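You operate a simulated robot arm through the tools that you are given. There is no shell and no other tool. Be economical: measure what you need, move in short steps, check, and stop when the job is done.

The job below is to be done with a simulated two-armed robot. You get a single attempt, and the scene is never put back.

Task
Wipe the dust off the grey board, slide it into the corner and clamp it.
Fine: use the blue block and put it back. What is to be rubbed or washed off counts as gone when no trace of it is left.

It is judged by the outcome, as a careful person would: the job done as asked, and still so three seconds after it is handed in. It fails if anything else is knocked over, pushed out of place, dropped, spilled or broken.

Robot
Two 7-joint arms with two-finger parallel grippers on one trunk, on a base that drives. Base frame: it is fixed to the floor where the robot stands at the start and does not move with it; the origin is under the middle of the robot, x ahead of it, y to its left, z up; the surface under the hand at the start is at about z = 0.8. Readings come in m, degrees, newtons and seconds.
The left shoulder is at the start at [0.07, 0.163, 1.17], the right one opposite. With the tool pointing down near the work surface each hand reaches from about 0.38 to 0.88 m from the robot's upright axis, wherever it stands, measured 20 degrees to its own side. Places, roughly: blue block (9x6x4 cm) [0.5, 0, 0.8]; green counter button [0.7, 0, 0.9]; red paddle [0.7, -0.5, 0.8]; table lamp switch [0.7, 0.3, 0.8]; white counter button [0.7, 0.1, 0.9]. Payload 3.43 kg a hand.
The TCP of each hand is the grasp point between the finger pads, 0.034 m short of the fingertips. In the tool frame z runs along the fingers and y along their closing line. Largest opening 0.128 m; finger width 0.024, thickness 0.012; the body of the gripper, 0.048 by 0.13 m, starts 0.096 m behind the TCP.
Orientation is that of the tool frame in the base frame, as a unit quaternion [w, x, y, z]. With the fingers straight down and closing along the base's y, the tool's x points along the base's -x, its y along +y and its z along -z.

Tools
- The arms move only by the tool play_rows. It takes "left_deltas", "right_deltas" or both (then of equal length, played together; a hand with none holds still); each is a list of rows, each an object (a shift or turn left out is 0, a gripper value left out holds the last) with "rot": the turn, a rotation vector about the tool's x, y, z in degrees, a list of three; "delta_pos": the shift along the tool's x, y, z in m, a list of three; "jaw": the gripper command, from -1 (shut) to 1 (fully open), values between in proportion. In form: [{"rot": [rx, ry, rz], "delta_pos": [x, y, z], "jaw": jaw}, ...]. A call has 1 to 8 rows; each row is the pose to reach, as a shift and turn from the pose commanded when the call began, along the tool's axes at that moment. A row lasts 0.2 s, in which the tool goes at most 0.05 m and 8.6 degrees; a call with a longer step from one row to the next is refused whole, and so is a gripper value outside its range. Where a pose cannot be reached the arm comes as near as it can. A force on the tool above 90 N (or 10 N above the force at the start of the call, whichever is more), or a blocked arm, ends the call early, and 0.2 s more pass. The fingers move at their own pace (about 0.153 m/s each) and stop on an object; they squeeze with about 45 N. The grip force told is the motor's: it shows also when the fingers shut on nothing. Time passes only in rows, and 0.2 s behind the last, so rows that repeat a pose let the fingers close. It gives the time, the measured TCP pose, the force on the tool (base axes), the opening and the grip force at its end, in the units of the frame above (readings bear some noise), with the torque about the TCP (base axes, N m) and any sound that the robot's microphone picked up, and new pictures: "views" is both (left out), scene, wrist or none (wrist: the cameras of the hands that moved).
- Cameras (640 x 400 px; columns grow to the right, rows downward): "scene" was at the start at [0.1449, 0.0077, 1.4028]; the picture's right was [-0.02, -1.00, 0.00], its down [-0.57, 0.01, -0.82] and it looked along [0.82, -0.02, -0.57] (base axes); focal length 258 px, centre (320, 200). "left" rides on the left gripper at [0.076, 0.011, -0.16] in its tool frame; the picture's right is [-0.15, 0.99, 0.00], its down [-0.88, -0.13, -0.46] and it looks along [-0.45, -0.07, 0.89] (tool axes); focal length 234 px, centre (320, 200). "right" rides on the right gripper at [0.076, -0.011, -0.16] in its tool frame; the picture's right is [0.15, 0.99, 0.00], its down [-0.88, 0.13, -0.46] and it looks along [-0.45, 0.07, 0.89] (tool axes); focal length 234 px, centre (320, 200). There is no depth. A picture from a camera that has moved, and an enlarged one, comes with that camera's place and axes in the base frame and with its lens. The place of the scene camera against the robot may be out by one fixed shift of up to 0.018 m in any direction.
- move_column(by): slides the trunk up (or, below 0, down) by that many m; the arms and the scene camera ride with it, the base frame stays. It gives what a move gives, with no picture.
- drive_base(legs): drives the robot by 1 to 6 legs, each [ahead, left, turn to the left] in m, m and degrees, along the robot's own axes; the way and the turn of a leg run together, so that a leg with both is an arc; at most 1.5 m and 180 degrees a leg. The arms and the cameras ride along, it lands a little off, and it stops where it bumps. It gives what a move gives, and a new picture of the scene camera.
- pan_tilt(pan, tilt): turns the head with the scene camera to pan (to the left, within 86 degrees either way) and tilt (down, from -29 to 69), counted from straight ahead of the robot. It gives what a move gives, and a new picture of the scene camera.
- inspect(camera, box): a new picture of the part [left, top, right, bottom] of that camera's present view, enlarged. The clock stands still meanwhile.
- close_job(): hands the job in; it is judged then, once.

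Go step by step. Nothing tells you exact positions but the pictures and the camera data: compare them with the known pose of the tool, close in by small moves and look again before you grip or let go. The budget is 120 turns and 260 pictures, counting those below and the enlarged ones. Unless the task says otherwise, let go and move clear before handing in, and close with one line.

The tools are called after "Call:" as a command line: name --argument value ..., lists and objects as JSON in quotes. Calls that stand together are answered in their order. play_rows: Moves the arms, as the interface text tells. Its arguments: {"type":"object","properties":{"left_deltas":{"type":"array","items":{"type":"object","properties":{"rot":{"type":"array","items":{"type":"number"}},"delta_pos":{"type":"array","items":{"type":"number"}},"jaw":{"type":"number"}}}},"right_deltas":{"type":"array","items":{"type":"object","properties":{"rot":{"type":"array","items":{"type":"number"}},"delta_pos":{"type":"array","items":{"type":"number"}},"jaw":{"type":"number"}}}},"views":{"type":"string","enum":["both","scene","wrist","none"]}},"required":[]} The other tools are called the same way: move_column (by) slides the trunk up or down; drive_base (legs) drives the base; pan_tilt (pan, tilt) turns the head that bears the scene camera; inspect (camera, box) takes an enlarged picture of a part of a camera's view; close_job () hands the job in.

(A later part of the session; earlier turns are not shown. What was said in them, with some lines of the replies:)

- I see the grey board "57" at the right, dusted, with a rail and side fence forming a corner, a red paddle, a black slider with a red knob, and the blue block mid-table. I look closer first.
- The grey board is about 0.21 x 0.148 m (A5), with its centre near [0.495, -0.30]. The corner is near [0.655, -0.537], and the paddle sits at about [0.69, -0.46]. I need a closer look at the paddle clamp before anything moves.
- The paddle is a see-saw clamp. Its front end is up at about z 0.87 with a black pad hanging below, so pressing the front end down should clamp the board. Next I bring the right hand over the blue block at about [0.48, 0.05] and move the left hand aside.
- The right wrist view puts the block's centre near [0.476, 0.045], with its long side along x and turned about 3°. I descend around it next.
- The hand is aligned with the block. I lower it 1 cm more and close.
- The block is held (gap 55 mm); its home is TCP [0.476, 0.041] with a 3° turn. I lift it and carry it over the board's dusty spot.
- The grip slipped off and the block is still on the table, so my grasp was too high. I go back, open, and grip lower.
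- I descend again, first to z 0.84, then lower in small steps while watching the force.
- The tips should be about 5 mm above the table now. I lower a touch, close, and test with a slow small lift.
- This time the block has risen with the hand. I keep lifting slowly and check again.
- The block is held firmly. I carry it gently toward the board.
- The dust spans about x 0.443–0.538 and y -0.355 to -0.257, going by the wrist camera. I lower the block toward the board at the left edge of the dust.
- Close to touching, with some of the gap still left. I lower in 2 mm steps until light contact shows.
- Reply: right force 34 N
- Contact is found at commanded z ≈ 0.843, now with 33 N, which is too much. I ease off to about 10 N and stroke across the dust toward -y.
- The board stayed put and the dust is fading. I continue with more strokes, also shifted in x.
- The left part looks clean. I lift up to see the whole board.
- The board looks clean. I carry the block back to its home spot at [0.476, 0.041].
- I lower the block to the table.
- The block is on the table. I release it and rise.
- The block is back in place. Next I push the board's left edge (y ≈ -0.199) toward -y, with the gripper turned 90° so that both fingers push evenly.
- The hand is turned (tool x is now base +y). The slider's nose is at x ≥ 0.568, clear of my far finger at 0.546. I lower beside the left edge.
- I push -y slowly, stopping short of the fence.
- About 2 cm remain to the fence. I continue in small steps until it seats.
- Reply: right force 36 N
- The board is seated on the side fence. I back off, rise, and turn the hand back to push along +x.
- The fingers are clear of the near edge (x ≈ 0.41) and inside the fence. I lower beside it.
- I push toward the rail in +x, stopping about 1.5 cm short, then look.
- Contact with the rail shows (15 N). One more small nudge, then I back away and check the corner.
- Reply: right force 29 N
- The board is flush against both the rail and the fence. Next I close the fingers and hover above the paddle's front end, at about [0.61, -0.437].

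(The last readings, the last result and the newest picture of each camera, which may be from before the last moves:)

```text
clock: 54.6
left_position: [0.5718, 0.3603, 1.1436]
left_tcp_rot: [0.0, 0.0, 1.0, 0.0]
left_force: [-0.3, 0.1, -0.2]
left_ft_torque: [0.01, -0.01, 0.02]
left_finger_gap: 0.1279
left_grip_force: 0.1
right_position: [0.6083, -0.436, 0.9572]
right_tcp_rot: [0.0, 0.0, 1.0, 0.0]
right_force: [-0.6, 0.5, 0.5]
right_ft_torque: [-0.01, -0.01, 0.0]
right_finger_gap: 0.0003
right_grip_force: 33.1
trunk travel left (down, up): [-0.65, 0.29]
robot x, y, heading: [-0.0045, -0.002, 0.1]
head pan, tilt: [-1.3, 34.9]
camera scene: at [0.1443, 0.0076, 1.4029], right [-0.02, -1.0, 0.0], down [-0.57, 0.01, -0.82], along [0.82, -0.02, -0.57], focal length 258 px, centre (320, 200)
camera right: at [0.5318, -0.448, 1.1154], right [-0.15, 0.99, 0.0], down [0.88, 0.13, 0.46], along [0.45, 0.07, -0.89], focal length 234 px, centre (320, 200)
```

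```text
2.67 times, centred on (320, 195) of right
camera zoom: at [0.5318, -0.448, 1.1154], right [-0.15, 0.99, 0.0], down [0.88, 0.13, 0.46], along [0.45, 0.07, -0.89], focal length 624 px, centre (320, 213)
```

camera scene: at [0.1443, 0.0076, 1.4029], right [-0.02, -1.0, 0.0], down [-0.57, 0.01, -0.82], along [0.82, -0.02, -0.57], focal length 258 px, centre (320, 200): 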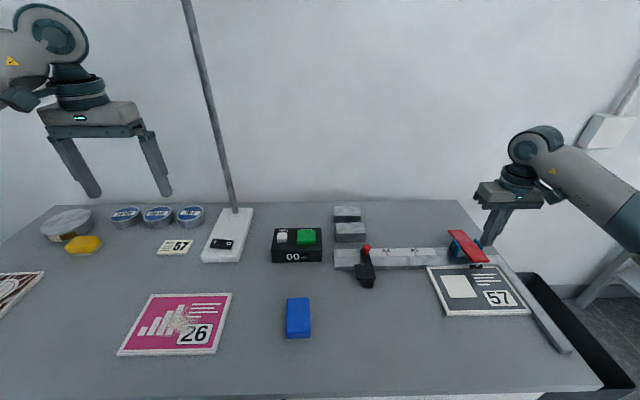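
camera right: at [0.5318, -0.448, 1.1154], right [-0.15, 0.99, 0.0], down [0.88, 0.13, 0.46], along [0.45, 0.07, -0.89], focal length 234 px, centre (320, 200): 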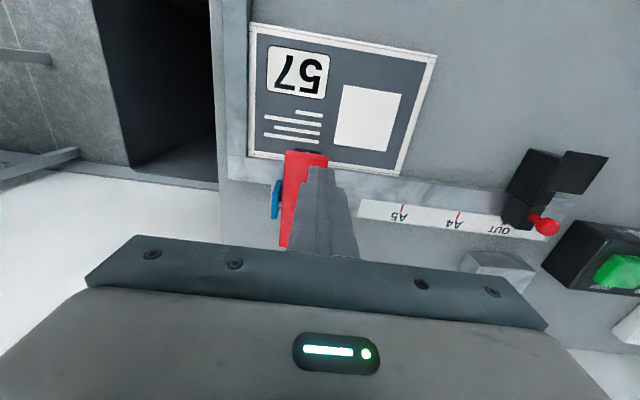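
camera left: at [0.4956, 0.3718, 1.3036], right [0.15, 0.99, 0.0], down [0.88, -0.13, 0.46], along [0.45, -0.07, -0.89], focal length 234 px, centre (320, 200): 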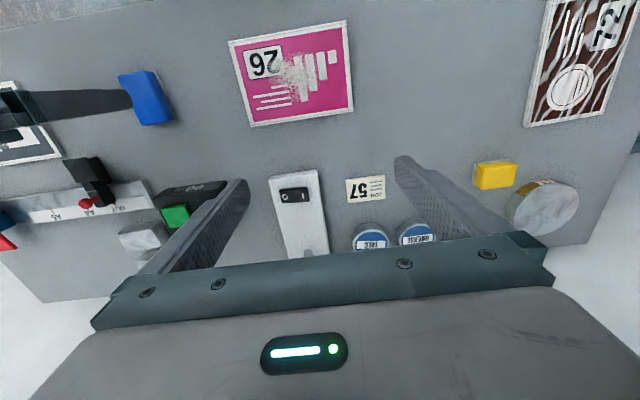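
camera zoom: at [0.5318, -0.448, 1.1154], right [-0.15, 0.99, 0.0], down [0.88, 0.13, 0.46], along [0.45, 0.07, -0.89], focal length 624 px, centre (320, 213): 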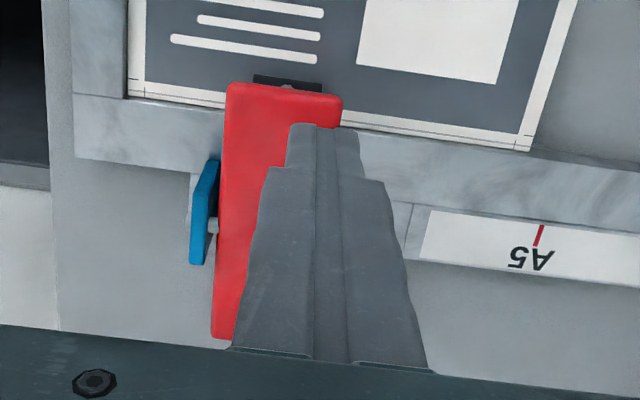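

From the wrist view the paddle's centreline is at y ≈ -0.450, its front edge at x 0.603 and its pivot near x 0.67. I shift to [0.617, -0.450] and descend to just above it.

Call:
play_rows --right_deltas '[{"delta_pos": [-0.009, -0.014, 0]}, {"delta_pos": [-0.009, -0.014, 0.02]}, {"delta_pos": [-0.009, -0.014, 0.038]}, {"delta_pos": [-0.009, -0.014, 0.043]}, {"delta_pos": [-0.009, -0.014, 0.043]}]' --views "none"

Call:
inspect --camera "scene" --box '[420, 200, 548, 280]'

Call:
inspect --camera "right" --box '[200, 120, 440, 270]'

```text
clock: 55.8
left_position: [0.5726, 0.3605, 1.1436]
left_tcp_rot: [0.0, -0.001, 1.0, 0.0]
left_force: [0.6, 0.3, -0.4]
left_ft_torque: [0.0, 0.0, 0.0]
left_finger_gap: 0.128
left_grip_force: 0.1
right_position: [0.6178, -0.4497, 0.9153]
right_tcp_rot: [0.0, -0.001, 1.0, 0.0]
right_force: [-0.3, -0.5, 0.0]
right_ft_torque: [0.01, -0.01, 0.02]
right_finger_gap: 0.0001
right_grip_force: 32.8
trunk travel left (down, up): [-0.65, 0.29]
robot x, y, heading: [0.0038, 0.0014, -0.0]
head pan, tilt: [-1.3, 34.9]
```

```text
5.00 times, centred on (484, 240) of scene
camera zoom: at [0.1449, 0.0078, 1.4028], right [-0.02, -1.0, 0.0], down [-0.57, 0.01, -0.82], along [0.82, -0.02, -0.57], focal length 1292 px, centre (-500, 0)
```

zoom: 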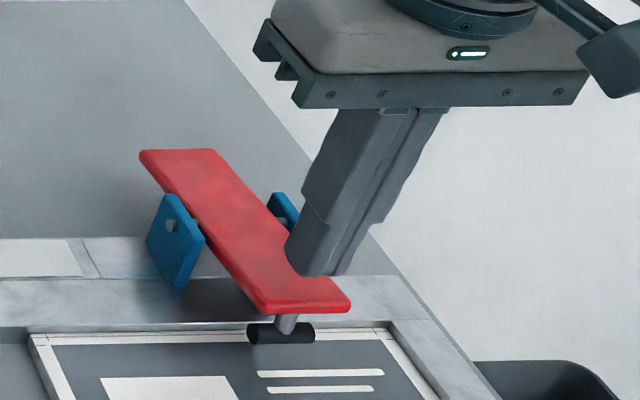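

```text
2.67 times, centred on (320, 195) of right
camera zoom: at [0.5416, -0.461, 1.073], right [-0.15, 0.99, 0.0], down [0.88, 0.13, 0.46], along [0.45, 0.07, -0.89], focal length 624 px, centre (320, 213)
```

zoom: 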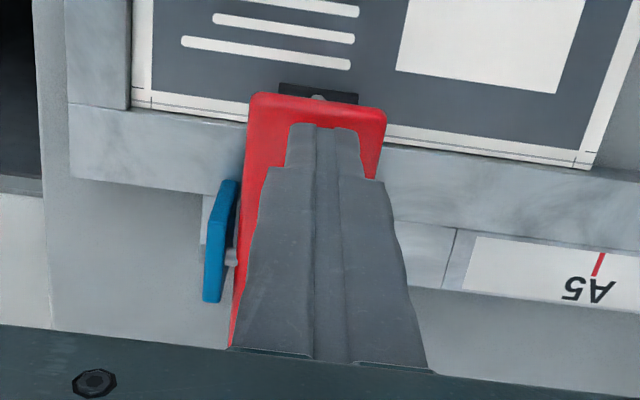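

The fingertips are above the middle of the paddle's front end. I press down gradually, watching the force.

Call:
play_rows --right_deltas '[{"delta_pos": [0, 0, 0.003]}, {"delta_pos": [0, 0, 0.006]}, {"delta_pos": [0, 0, 0.009]}, {"delta_pos": [0, 0, 0.012]}, {"delta_pos": [0, 0, 0.015]}]' --views "none"

Call:
inspect --camera "scene" --box '[420, 200, 548, 280]'

```text
clock: 57.0
left_position: [0.5727, 0.3626, 1.1436]
left_tcp_rot: [0.0, 0.0, 1.0, 0.0]
left_force: [-0.2, 0.0, 0.3]
left_ft_torque: [0.0, -0.02, 0.03]
left_finger_gap: 0.128
left_grip_force: 0.0
right_position: [0.6176, -0.4507, 0.9008]
right_tcp_rot: [0.0, 0.0, 1.0, 0.0]
right_force: [-0.2, 0.2, 0.1]
right_ft_torque: [-0.01, -0.01, 0.0]
right_finger_gap: 0.0
right_grip_force: 33.1
trunk travel left (down, up): [-0.65, 0.29]
robot x, y, heading: [-0.0013, 0.0043, 0.0]
head pan, tilt: [-1.3, 34.9]
```

```text
5.00 times, centred on (484, 240) of scene
camera zoom: at [0.1449, 0.0077, 1.4028], right [-0.02, -1.0, 0.0], down [-0.57, 0.01, -0.82], along [0.82, -0.02, -0.57], focal length 1292 px, centre (-500, 0)
```

zoom: 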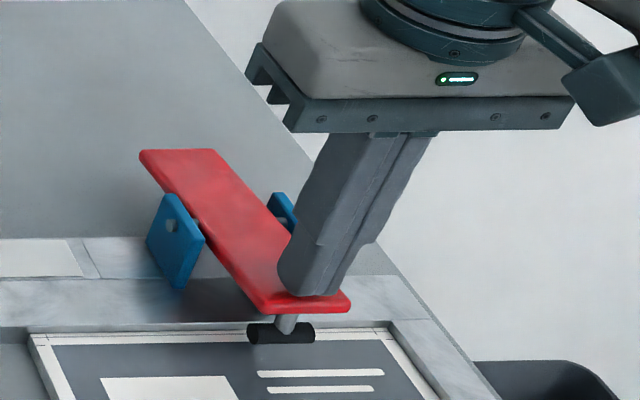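

Call:
play_rows --right_deltas '[{"delta_pos": [0, 0, 0.003]}, {"delta_pos": [0, 0, 0.006]}, {"delta_pos": [0, 0, 0.009]}]' --views "none"

Call:
inspect --camera "scene" --box '[420, 200, 548, 280]'

```text
clock: 57.8
left_position: [0.5714, 0.3608, 1.1427]
left_tcp_rot: [0.001, -0.001, 1.0, 0.0]
left_force: [-0.7, -0.1, -0.3]
left_ft_torque: [-0.02, 0.0, 0.01]
left_finger_gap: 0.1279
left_grip_force: 0.0
right_position: [0.6177, -0.4491, 0.8915]
right_tcp_rot: [0.0, -0.001, 1.0, 0.0]
right_force: [-1.8, 0.0, 0.9]
right_ft_torque: [0.02, 0.1, 0.02]
right_finger_gap: 0.0002
right_grip_force: 33.6
trunk travel left (down, up): [-0.65, 0.29]
robot x, y, heading: [-0.001, 0.0027, -0.4]
head pan, tilt: [-1.3, 34.9]
```

```text
5.00 times, centred on (484, 240) of scene
camera zoom: at [0.1444, 0.0079, 1.4029], right [-0.02, -1.0, 0.0], down [-0.57, 0.01, -0.82], along [0.82, -0.02, -0.57], focal length 1292 px, centre (-500, 0)
```

zoom: 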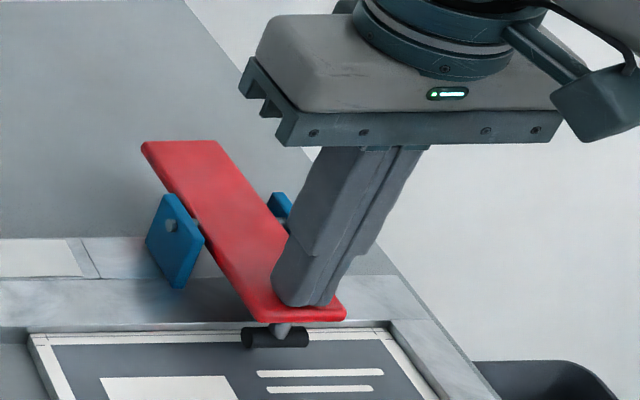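

The paddle is tilting forward under light force. I keep pressing until the pad meets the board firmly.

Call:
play_rows --right_deltas '[{"delta_pos": [0, 0, 0.003]}, {"delta_pos": [0, 0, 0.006]}, {"delta_pos": [0, 0, 0.008]}]' --views "none"

Call:
inspect --camera "scene" --box '[420, 200, 548, 280]'

```text
clock: 58.6
left_position: [0.5708, 0.361, 1.1431]
left_tcp_rot: [0.0, 0.0, 1.0, 0.0]
left_force: [0.0, 0.2, -0.8]
left_ft_torque: [0.01, 0.01, -0.02]
left_finger_gap: 0.1281
left_grip_force: 0.0
right_position: [0.6169, -0.4506, 0.8847]
right_tcp_rot: [0.001, 0.0, 1.0, 0.0]
right_force: [-0.8, -0.1, 3.5]
right_ft_torque: [0.03, -0.04, 0.06]
right_finger_gap: 0.0002
right_grip_force: 32.9
trunk travel left (down, up): [-0.65, 0.29]
robot x, y, heading: [-0.0012, 0.0031, 0.2]
head pan, tilt: [-1.3, 34.9]
```

```text
5.00 times, centred on (484, 240) of scene
camera zoom: at [0.1443, 0.0081, 1.403], right [-0.02, -1.0, 0.0], down [-0.57, 0.01, -0.82], along [0.82, -0.02, -0.57], focal length 1292 px, centre (-500, 0)
```

zoom: 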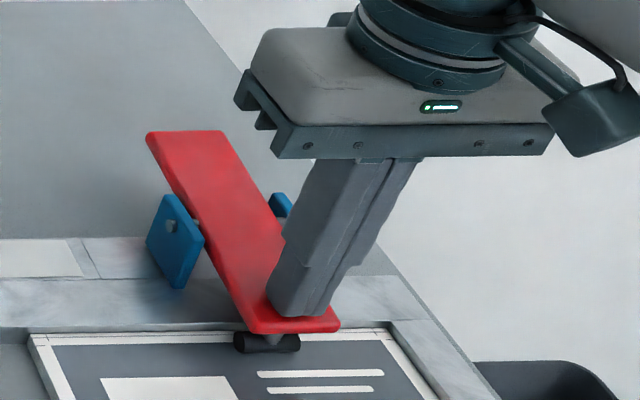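

Call:
play_rows --right_deltas '[{"delta_pos": [0, 0, 0.003]}, {"delta_pos": [0, 0, 0.006]}, {"delta_pos": [0, 0, 0.008]}]' --views "none"

Call:
inspect --camera "scene" --box '[420, 200, 548, 280]'

```text
clock: 59.4
left_position: [0.567, 0.3638, 1.1457]
left_tcp_rot: [0.002, 0.0, 1.0, -0.001]
left_force: [0.1, -0.8, -0.5]
left_ft_torque: [-0.05, 0.0, 0.01]
left_finger_gap: 0.1278
left_grip_force: 0.0
right_position: [0.617, -0.4503, 0.8828]
right_tcp_rot: [0.006, 0.001, 1.0, 0.0]
right_force: [4.3, -7.7, 48.7]
right_ft_torque: [-0.3, -0.74, 0.45]
right_finger_gap: 0.0001
right_grip_force: 32.8
trunk travel left (down, up): [-0.65, 0.29]
robot x, y, heading: [-0.0002, -0.0007, -0.0]
head pan, tilt: [-1.3, 34.9]
```

```text
5.00 times, centred on (484, 240) of scene
camera zoom: at [0.1397, 0.0107, 1.404], right [-0.02, -1.0, 0.0], down [-0.57, 0.01, -0.82], along [0.82, -0.02, -0.57], focal length 1292 px, centre (-500, 0)
```

zoom: 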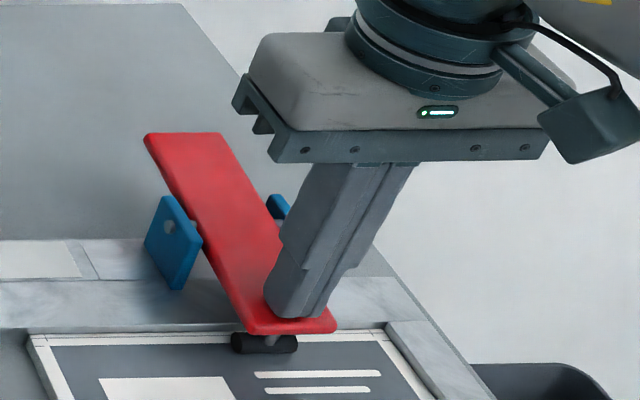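

The pad bears on the board with 49 N. I rise off slowly and see whether the clamp stays down.

Call:
play_rows --right_deltas '[{"delta_pos": [0, 0, -0.004]}, {"delta_pos": [0, 0, -0.008]}, {"delta_pos": [0, 0, -0.016]}, {"delta_pos": [0, 0, -0.03]}, {"delta_pos": [0, 0, -0.06]}, {"delta_pos": [0, 0, -0.09]}, {"delta_pos": [0.03, 0, -0.12]}, {"delta_pos": [0.06, 0, -0.14]}]' --views "both"

Call:
inspect --camera "scene" --box '[420, 200, 548, 280]'

Call:
inspect --camera "right" --box '[200, 100, 440, 250]'

```text
clock: 61.2
left_position: [0.57, 0.3607, 1.1439]
left_tcp_rot: [0.0, 0.0, 1.0, 0.0]
left_force: [0.1, -0.5, 0.5]
left_ft_torque: [0.0, 0.02, -0.01]
left_finger_gap: 0.1281
left_grip_force: 0.1
right_position: [0.5571, -0.4493, 1.018]
right_tcp_rot: [0.0, 0.001, 1.0, 0.0]
right_force: [-0.5, 0.7, 0.2]
right_ft_torque: [-0.01, -0.01, 0.0]
right_finger_gap: 0.0001
right_grip_force: 33.1
trunk travel left (down, up): [-0.65, 0.29]
robot x, y, heading: [0.0028, -0.0032, -0.3]
head pan, tilt: [-1.3, 34.9]
camera scene: at [0.1439, 0.0078, 1.4029], right [-0.02, -1.0, 0.0], down [-0.57, 0.01, -0.82], along [0.82, -0.02, -0.57], focal length 258 px, centre (320, 200)
camera right: at [0.4808, -0.4609, 1.1758], right [-0.15, 0.99, 0.0], down [0.88, 0.13, 0.46], along [0.45, 0.07, -0.89], focal length 234 px, centre (320, 200)
```

scene: 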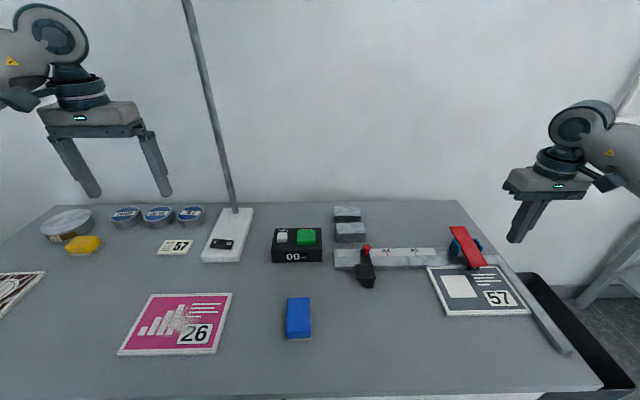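
right: 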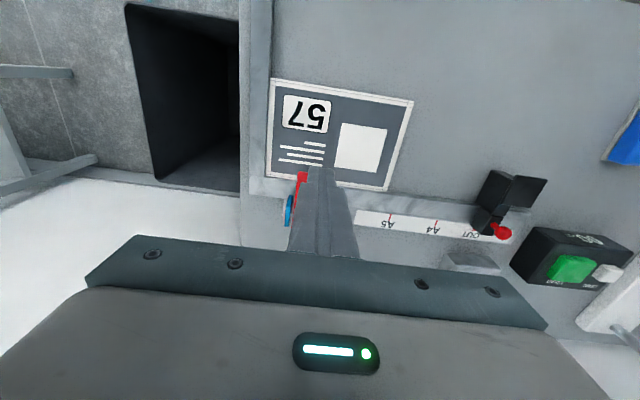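

```text
5.00 times, centred on (484, 240) of scene
camera zoom: at [0.1439, 0.0078, 1.4029], right [-0.02, -1.0, 0.0], down [-0.57, 0.01, -0.82], along [0.82, -0.02, -0.57], focal length 1292 px, centre (-500, 0)
```

zoom: 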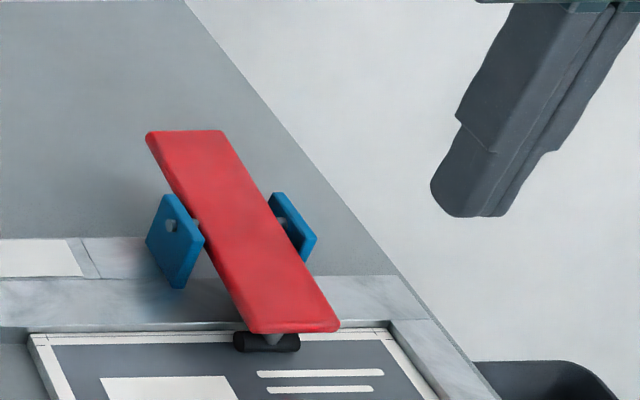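

```text
2.67 times, centred on (320, 175) of right
camera zoom: at [0.4808, -0.4609, 1.1758], right [-0.15, 0.99, 0.0], down [0.88, 0.13, 0.46], along [0.45, 0.07, -0.89], focal length 624 px, centre (320, 267)
```

zoom: 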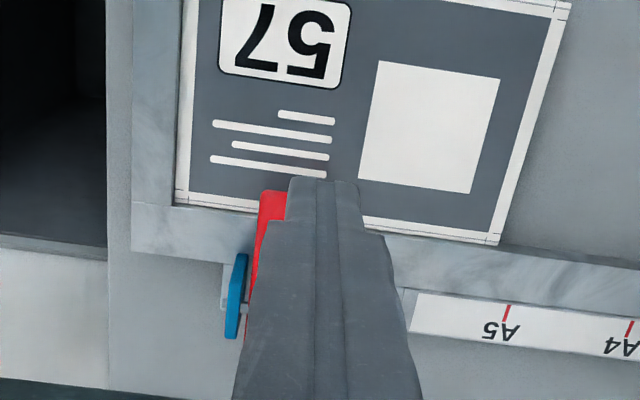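

The paddle stays down with the pad on the board. I move the hand clear and do a last check of the board, clamp and block.

Call:
play_rows --right_deltas '[{"delta_pos": [0.04, 0.02, -0.03]}, {"delta_pos": [0.08, 0.05, -0.06]}, {"delta_pos": [0.11, 0.09, -0.08]}, {"delta_pos": [0.11, 0.13, -0.09]}, {"delta_pos": [0.11, 0.17, -0.09], "jaw": 0}, {"delta_pos": [0.11, 0.19, -0.09]}, {"delta_pos": [0.11, 0.19, -0.09]}]' --views "wrist"

Call:
inspect --camera "scene" --box '[410, 220, 570, 320]'

Call:
inspect --camera "right" --box '[80, 60, 320, 210]'

```text
refused: row 1 steps farther than a row can; nothing moved
```

```text
4.00 times, centred on (490, 270) of scene
camera zoom: at [0.1439, 0.0078, 1.4029], right [-0.02, -1.0, 0.0], down [-0.57, 0.01, -0.82], along [0.82, -0.02, -0.57], focal length 1033 px, centre (-360, -80)
```

zoom: 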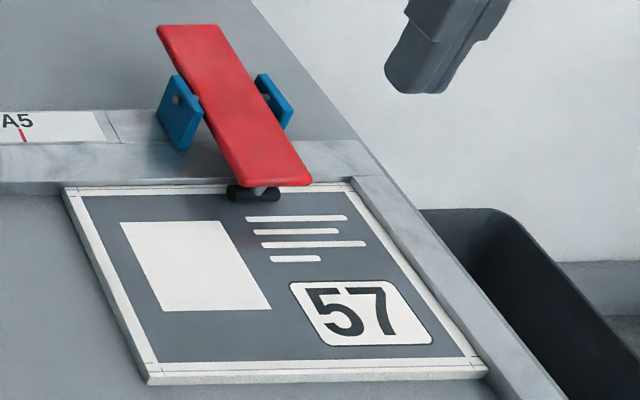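

```text
2.67 times, centred on (200, 135) of right
camera zoom: at [0.4808, -0.4609, 1.1758], right [-0.15, 0.99, 0.0], down [0.88, 0.13, 0.46], along [0.45, 0.07, -0.89], focal length 624 px, centre (640, 373)
```

zoom: 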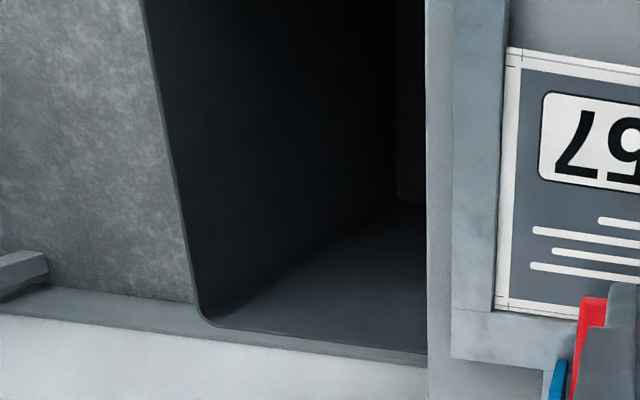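

The board is clean and the clamp is down. I zoom on the fence contact once before handing in, and move the hand farther clear.

Call:
play_rows --right_deltas '[{"delta_pos": [0.03, 0.02, -0.02]}, {"delta_pos": [0.06, 0.05, -0.04]}, {"delta_pos": [0.08, 0.09, -0.05]}, {"delta_pos": [0.08, 0.13, -0.05]}, {"delta_pos": [0.08, 0.17, -0.05]}, {"delta_pos": [0.08, 0.19, -0.05]}, {"delta_pos": [0.08, 0.19, -0.05]}]' --views "both"

Call:
inspect --camera "scene" --box '[484, 260, 564, 330]'

Call:
inspect --camera "right" --box '[0, 80, 240, 230]'

```text
clock: 62.8
left_position: [0.5712, 0.3606, 1.1439]
left_tcp_rot: [0.0, 0.0, 1.0, 0.0]
left_force: [-0.2, -1.3, -0.1]
left_ft_torque: [-0.03, -0.01, 0.0]
left_finger_gap: 0.1281
left_grip_force: 0.1
right_position: [0.4767, -0.2608, 1.0648]
right_tcp_rot: [0.0, 0.0, 1.0, 0.0]
right_force: [-0.4, -0.4, 0.9]
right_ft_torque: [-0.02, 0.02, -0.01]
right_finger_gap: 0.0001
right_grip_force: 32.8
trunk travel left (down, up): [-0.65, 0.29]
robot x, y, heading: [0.0007, -0.0024, 0.4]
head pan, tilt: [-1.3, 34.9]
camera scene: at [0.1446, 0.0073, 1.4029], right [-0.02, -1.0, 0.0], down [-0.57, 0.01, -0.82], along [0.82, -0.02, -0.57], focal length 258 px, centre (320, 200)
camera right: at [0.4002, -0.2723, 1.2227], right [-0.15, 0.99, 0.0], down [0.88, 0.13, 0.46], along [0.45, 0.07, -0.89], focal length 234 px, centre (320, 200)
```

scene: 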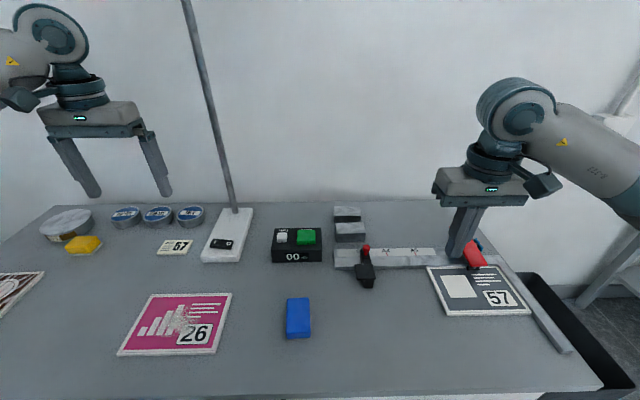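
right: 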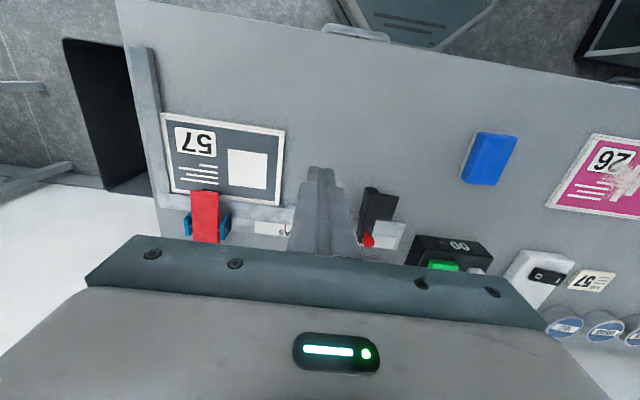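

```text
5.71 times, centred on (524, 295) of scene
camera zoom: at [0.1446, 0.0073, 1.4029], right [-0.02, -1.0, 0.0], down [-0.57, 0.01, -0.82], along [0.82, -0.02, -0.57], focal length 1476 px, centre (-846, -343)
```

zoom: 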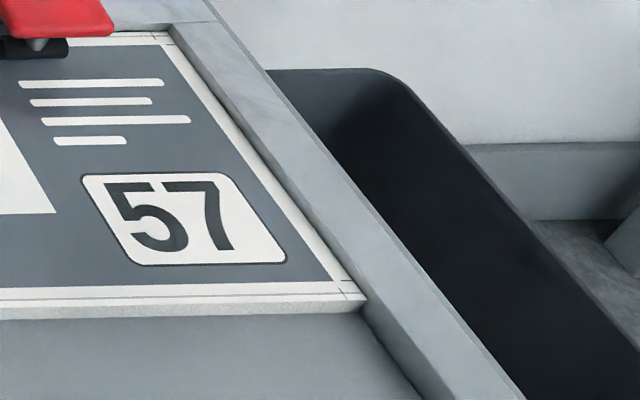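

```text
2.67 times, centred on (120, 155) of right
camera zoom: at [0.4002, -0.2723, 1.2227], right [-0.15, 0.99, 0.0], down [0.88, 0.13, 0.46], along [0.45, 0.07, -0.89], focal length 624 px, centre (853, 320)
```

zoom: 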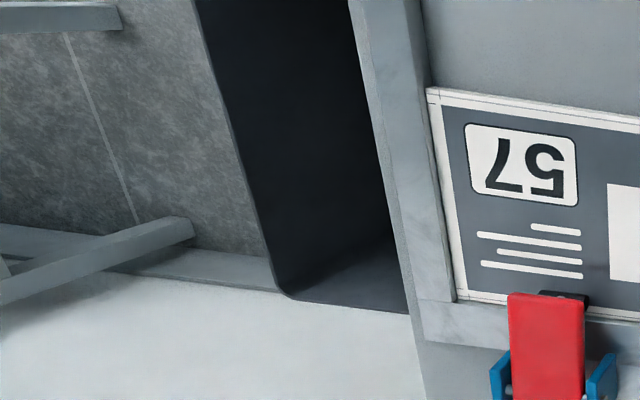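

Flush on both sides. I make one last zoom for faint dust traces on the board.

Call:
inspect --camera "scene" --box '[436, 264, 532, 318]'

Call:
inspect --camera "right" --box '[156, 105, 292, 205]'

```text
6.67 times, centred on (484, 291) of scene
camera zoom: at [0.1446, 0.0073, 1.4029], right [-0.02, -1.0, 0.0], down [-0.57, 0.01, -0.82], along [0.82, -0.02, -0.57], focal length 1722 px, centre (-773, -407)
```

zoom: 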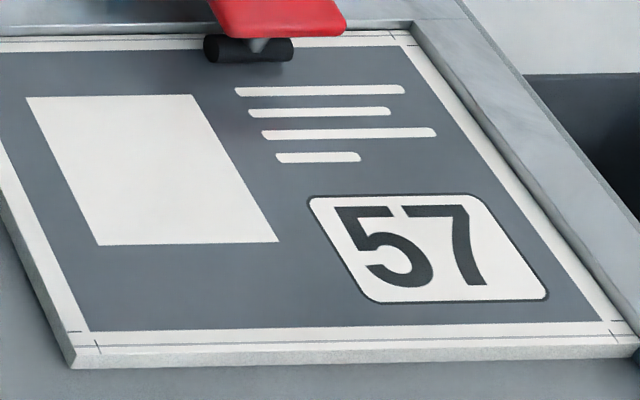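

```text
4.00 times, centred on (224, 155) of right
camera zoom: at [0.4002, -0.2723, 1.2227], right [-0.15, 0.99, 0.0], down [0.88, 0.13, 0.46], along [0.45, 0.07, -0.89], focal length 937 px, centre (704, 380)
```

zoom: 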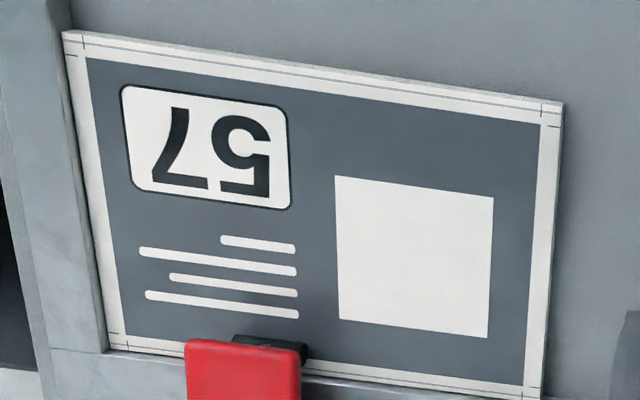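

The board shows no dust, sits flush in the corner and is clamped; the blue block is back in its place and both hands are clear. I hand the job in.

Call:
close_job

```text
The job is handed in.
```

The grey board is wiped clean, pushed flush into the corner and clamped with the red paddle, and the blue block is back where it was.
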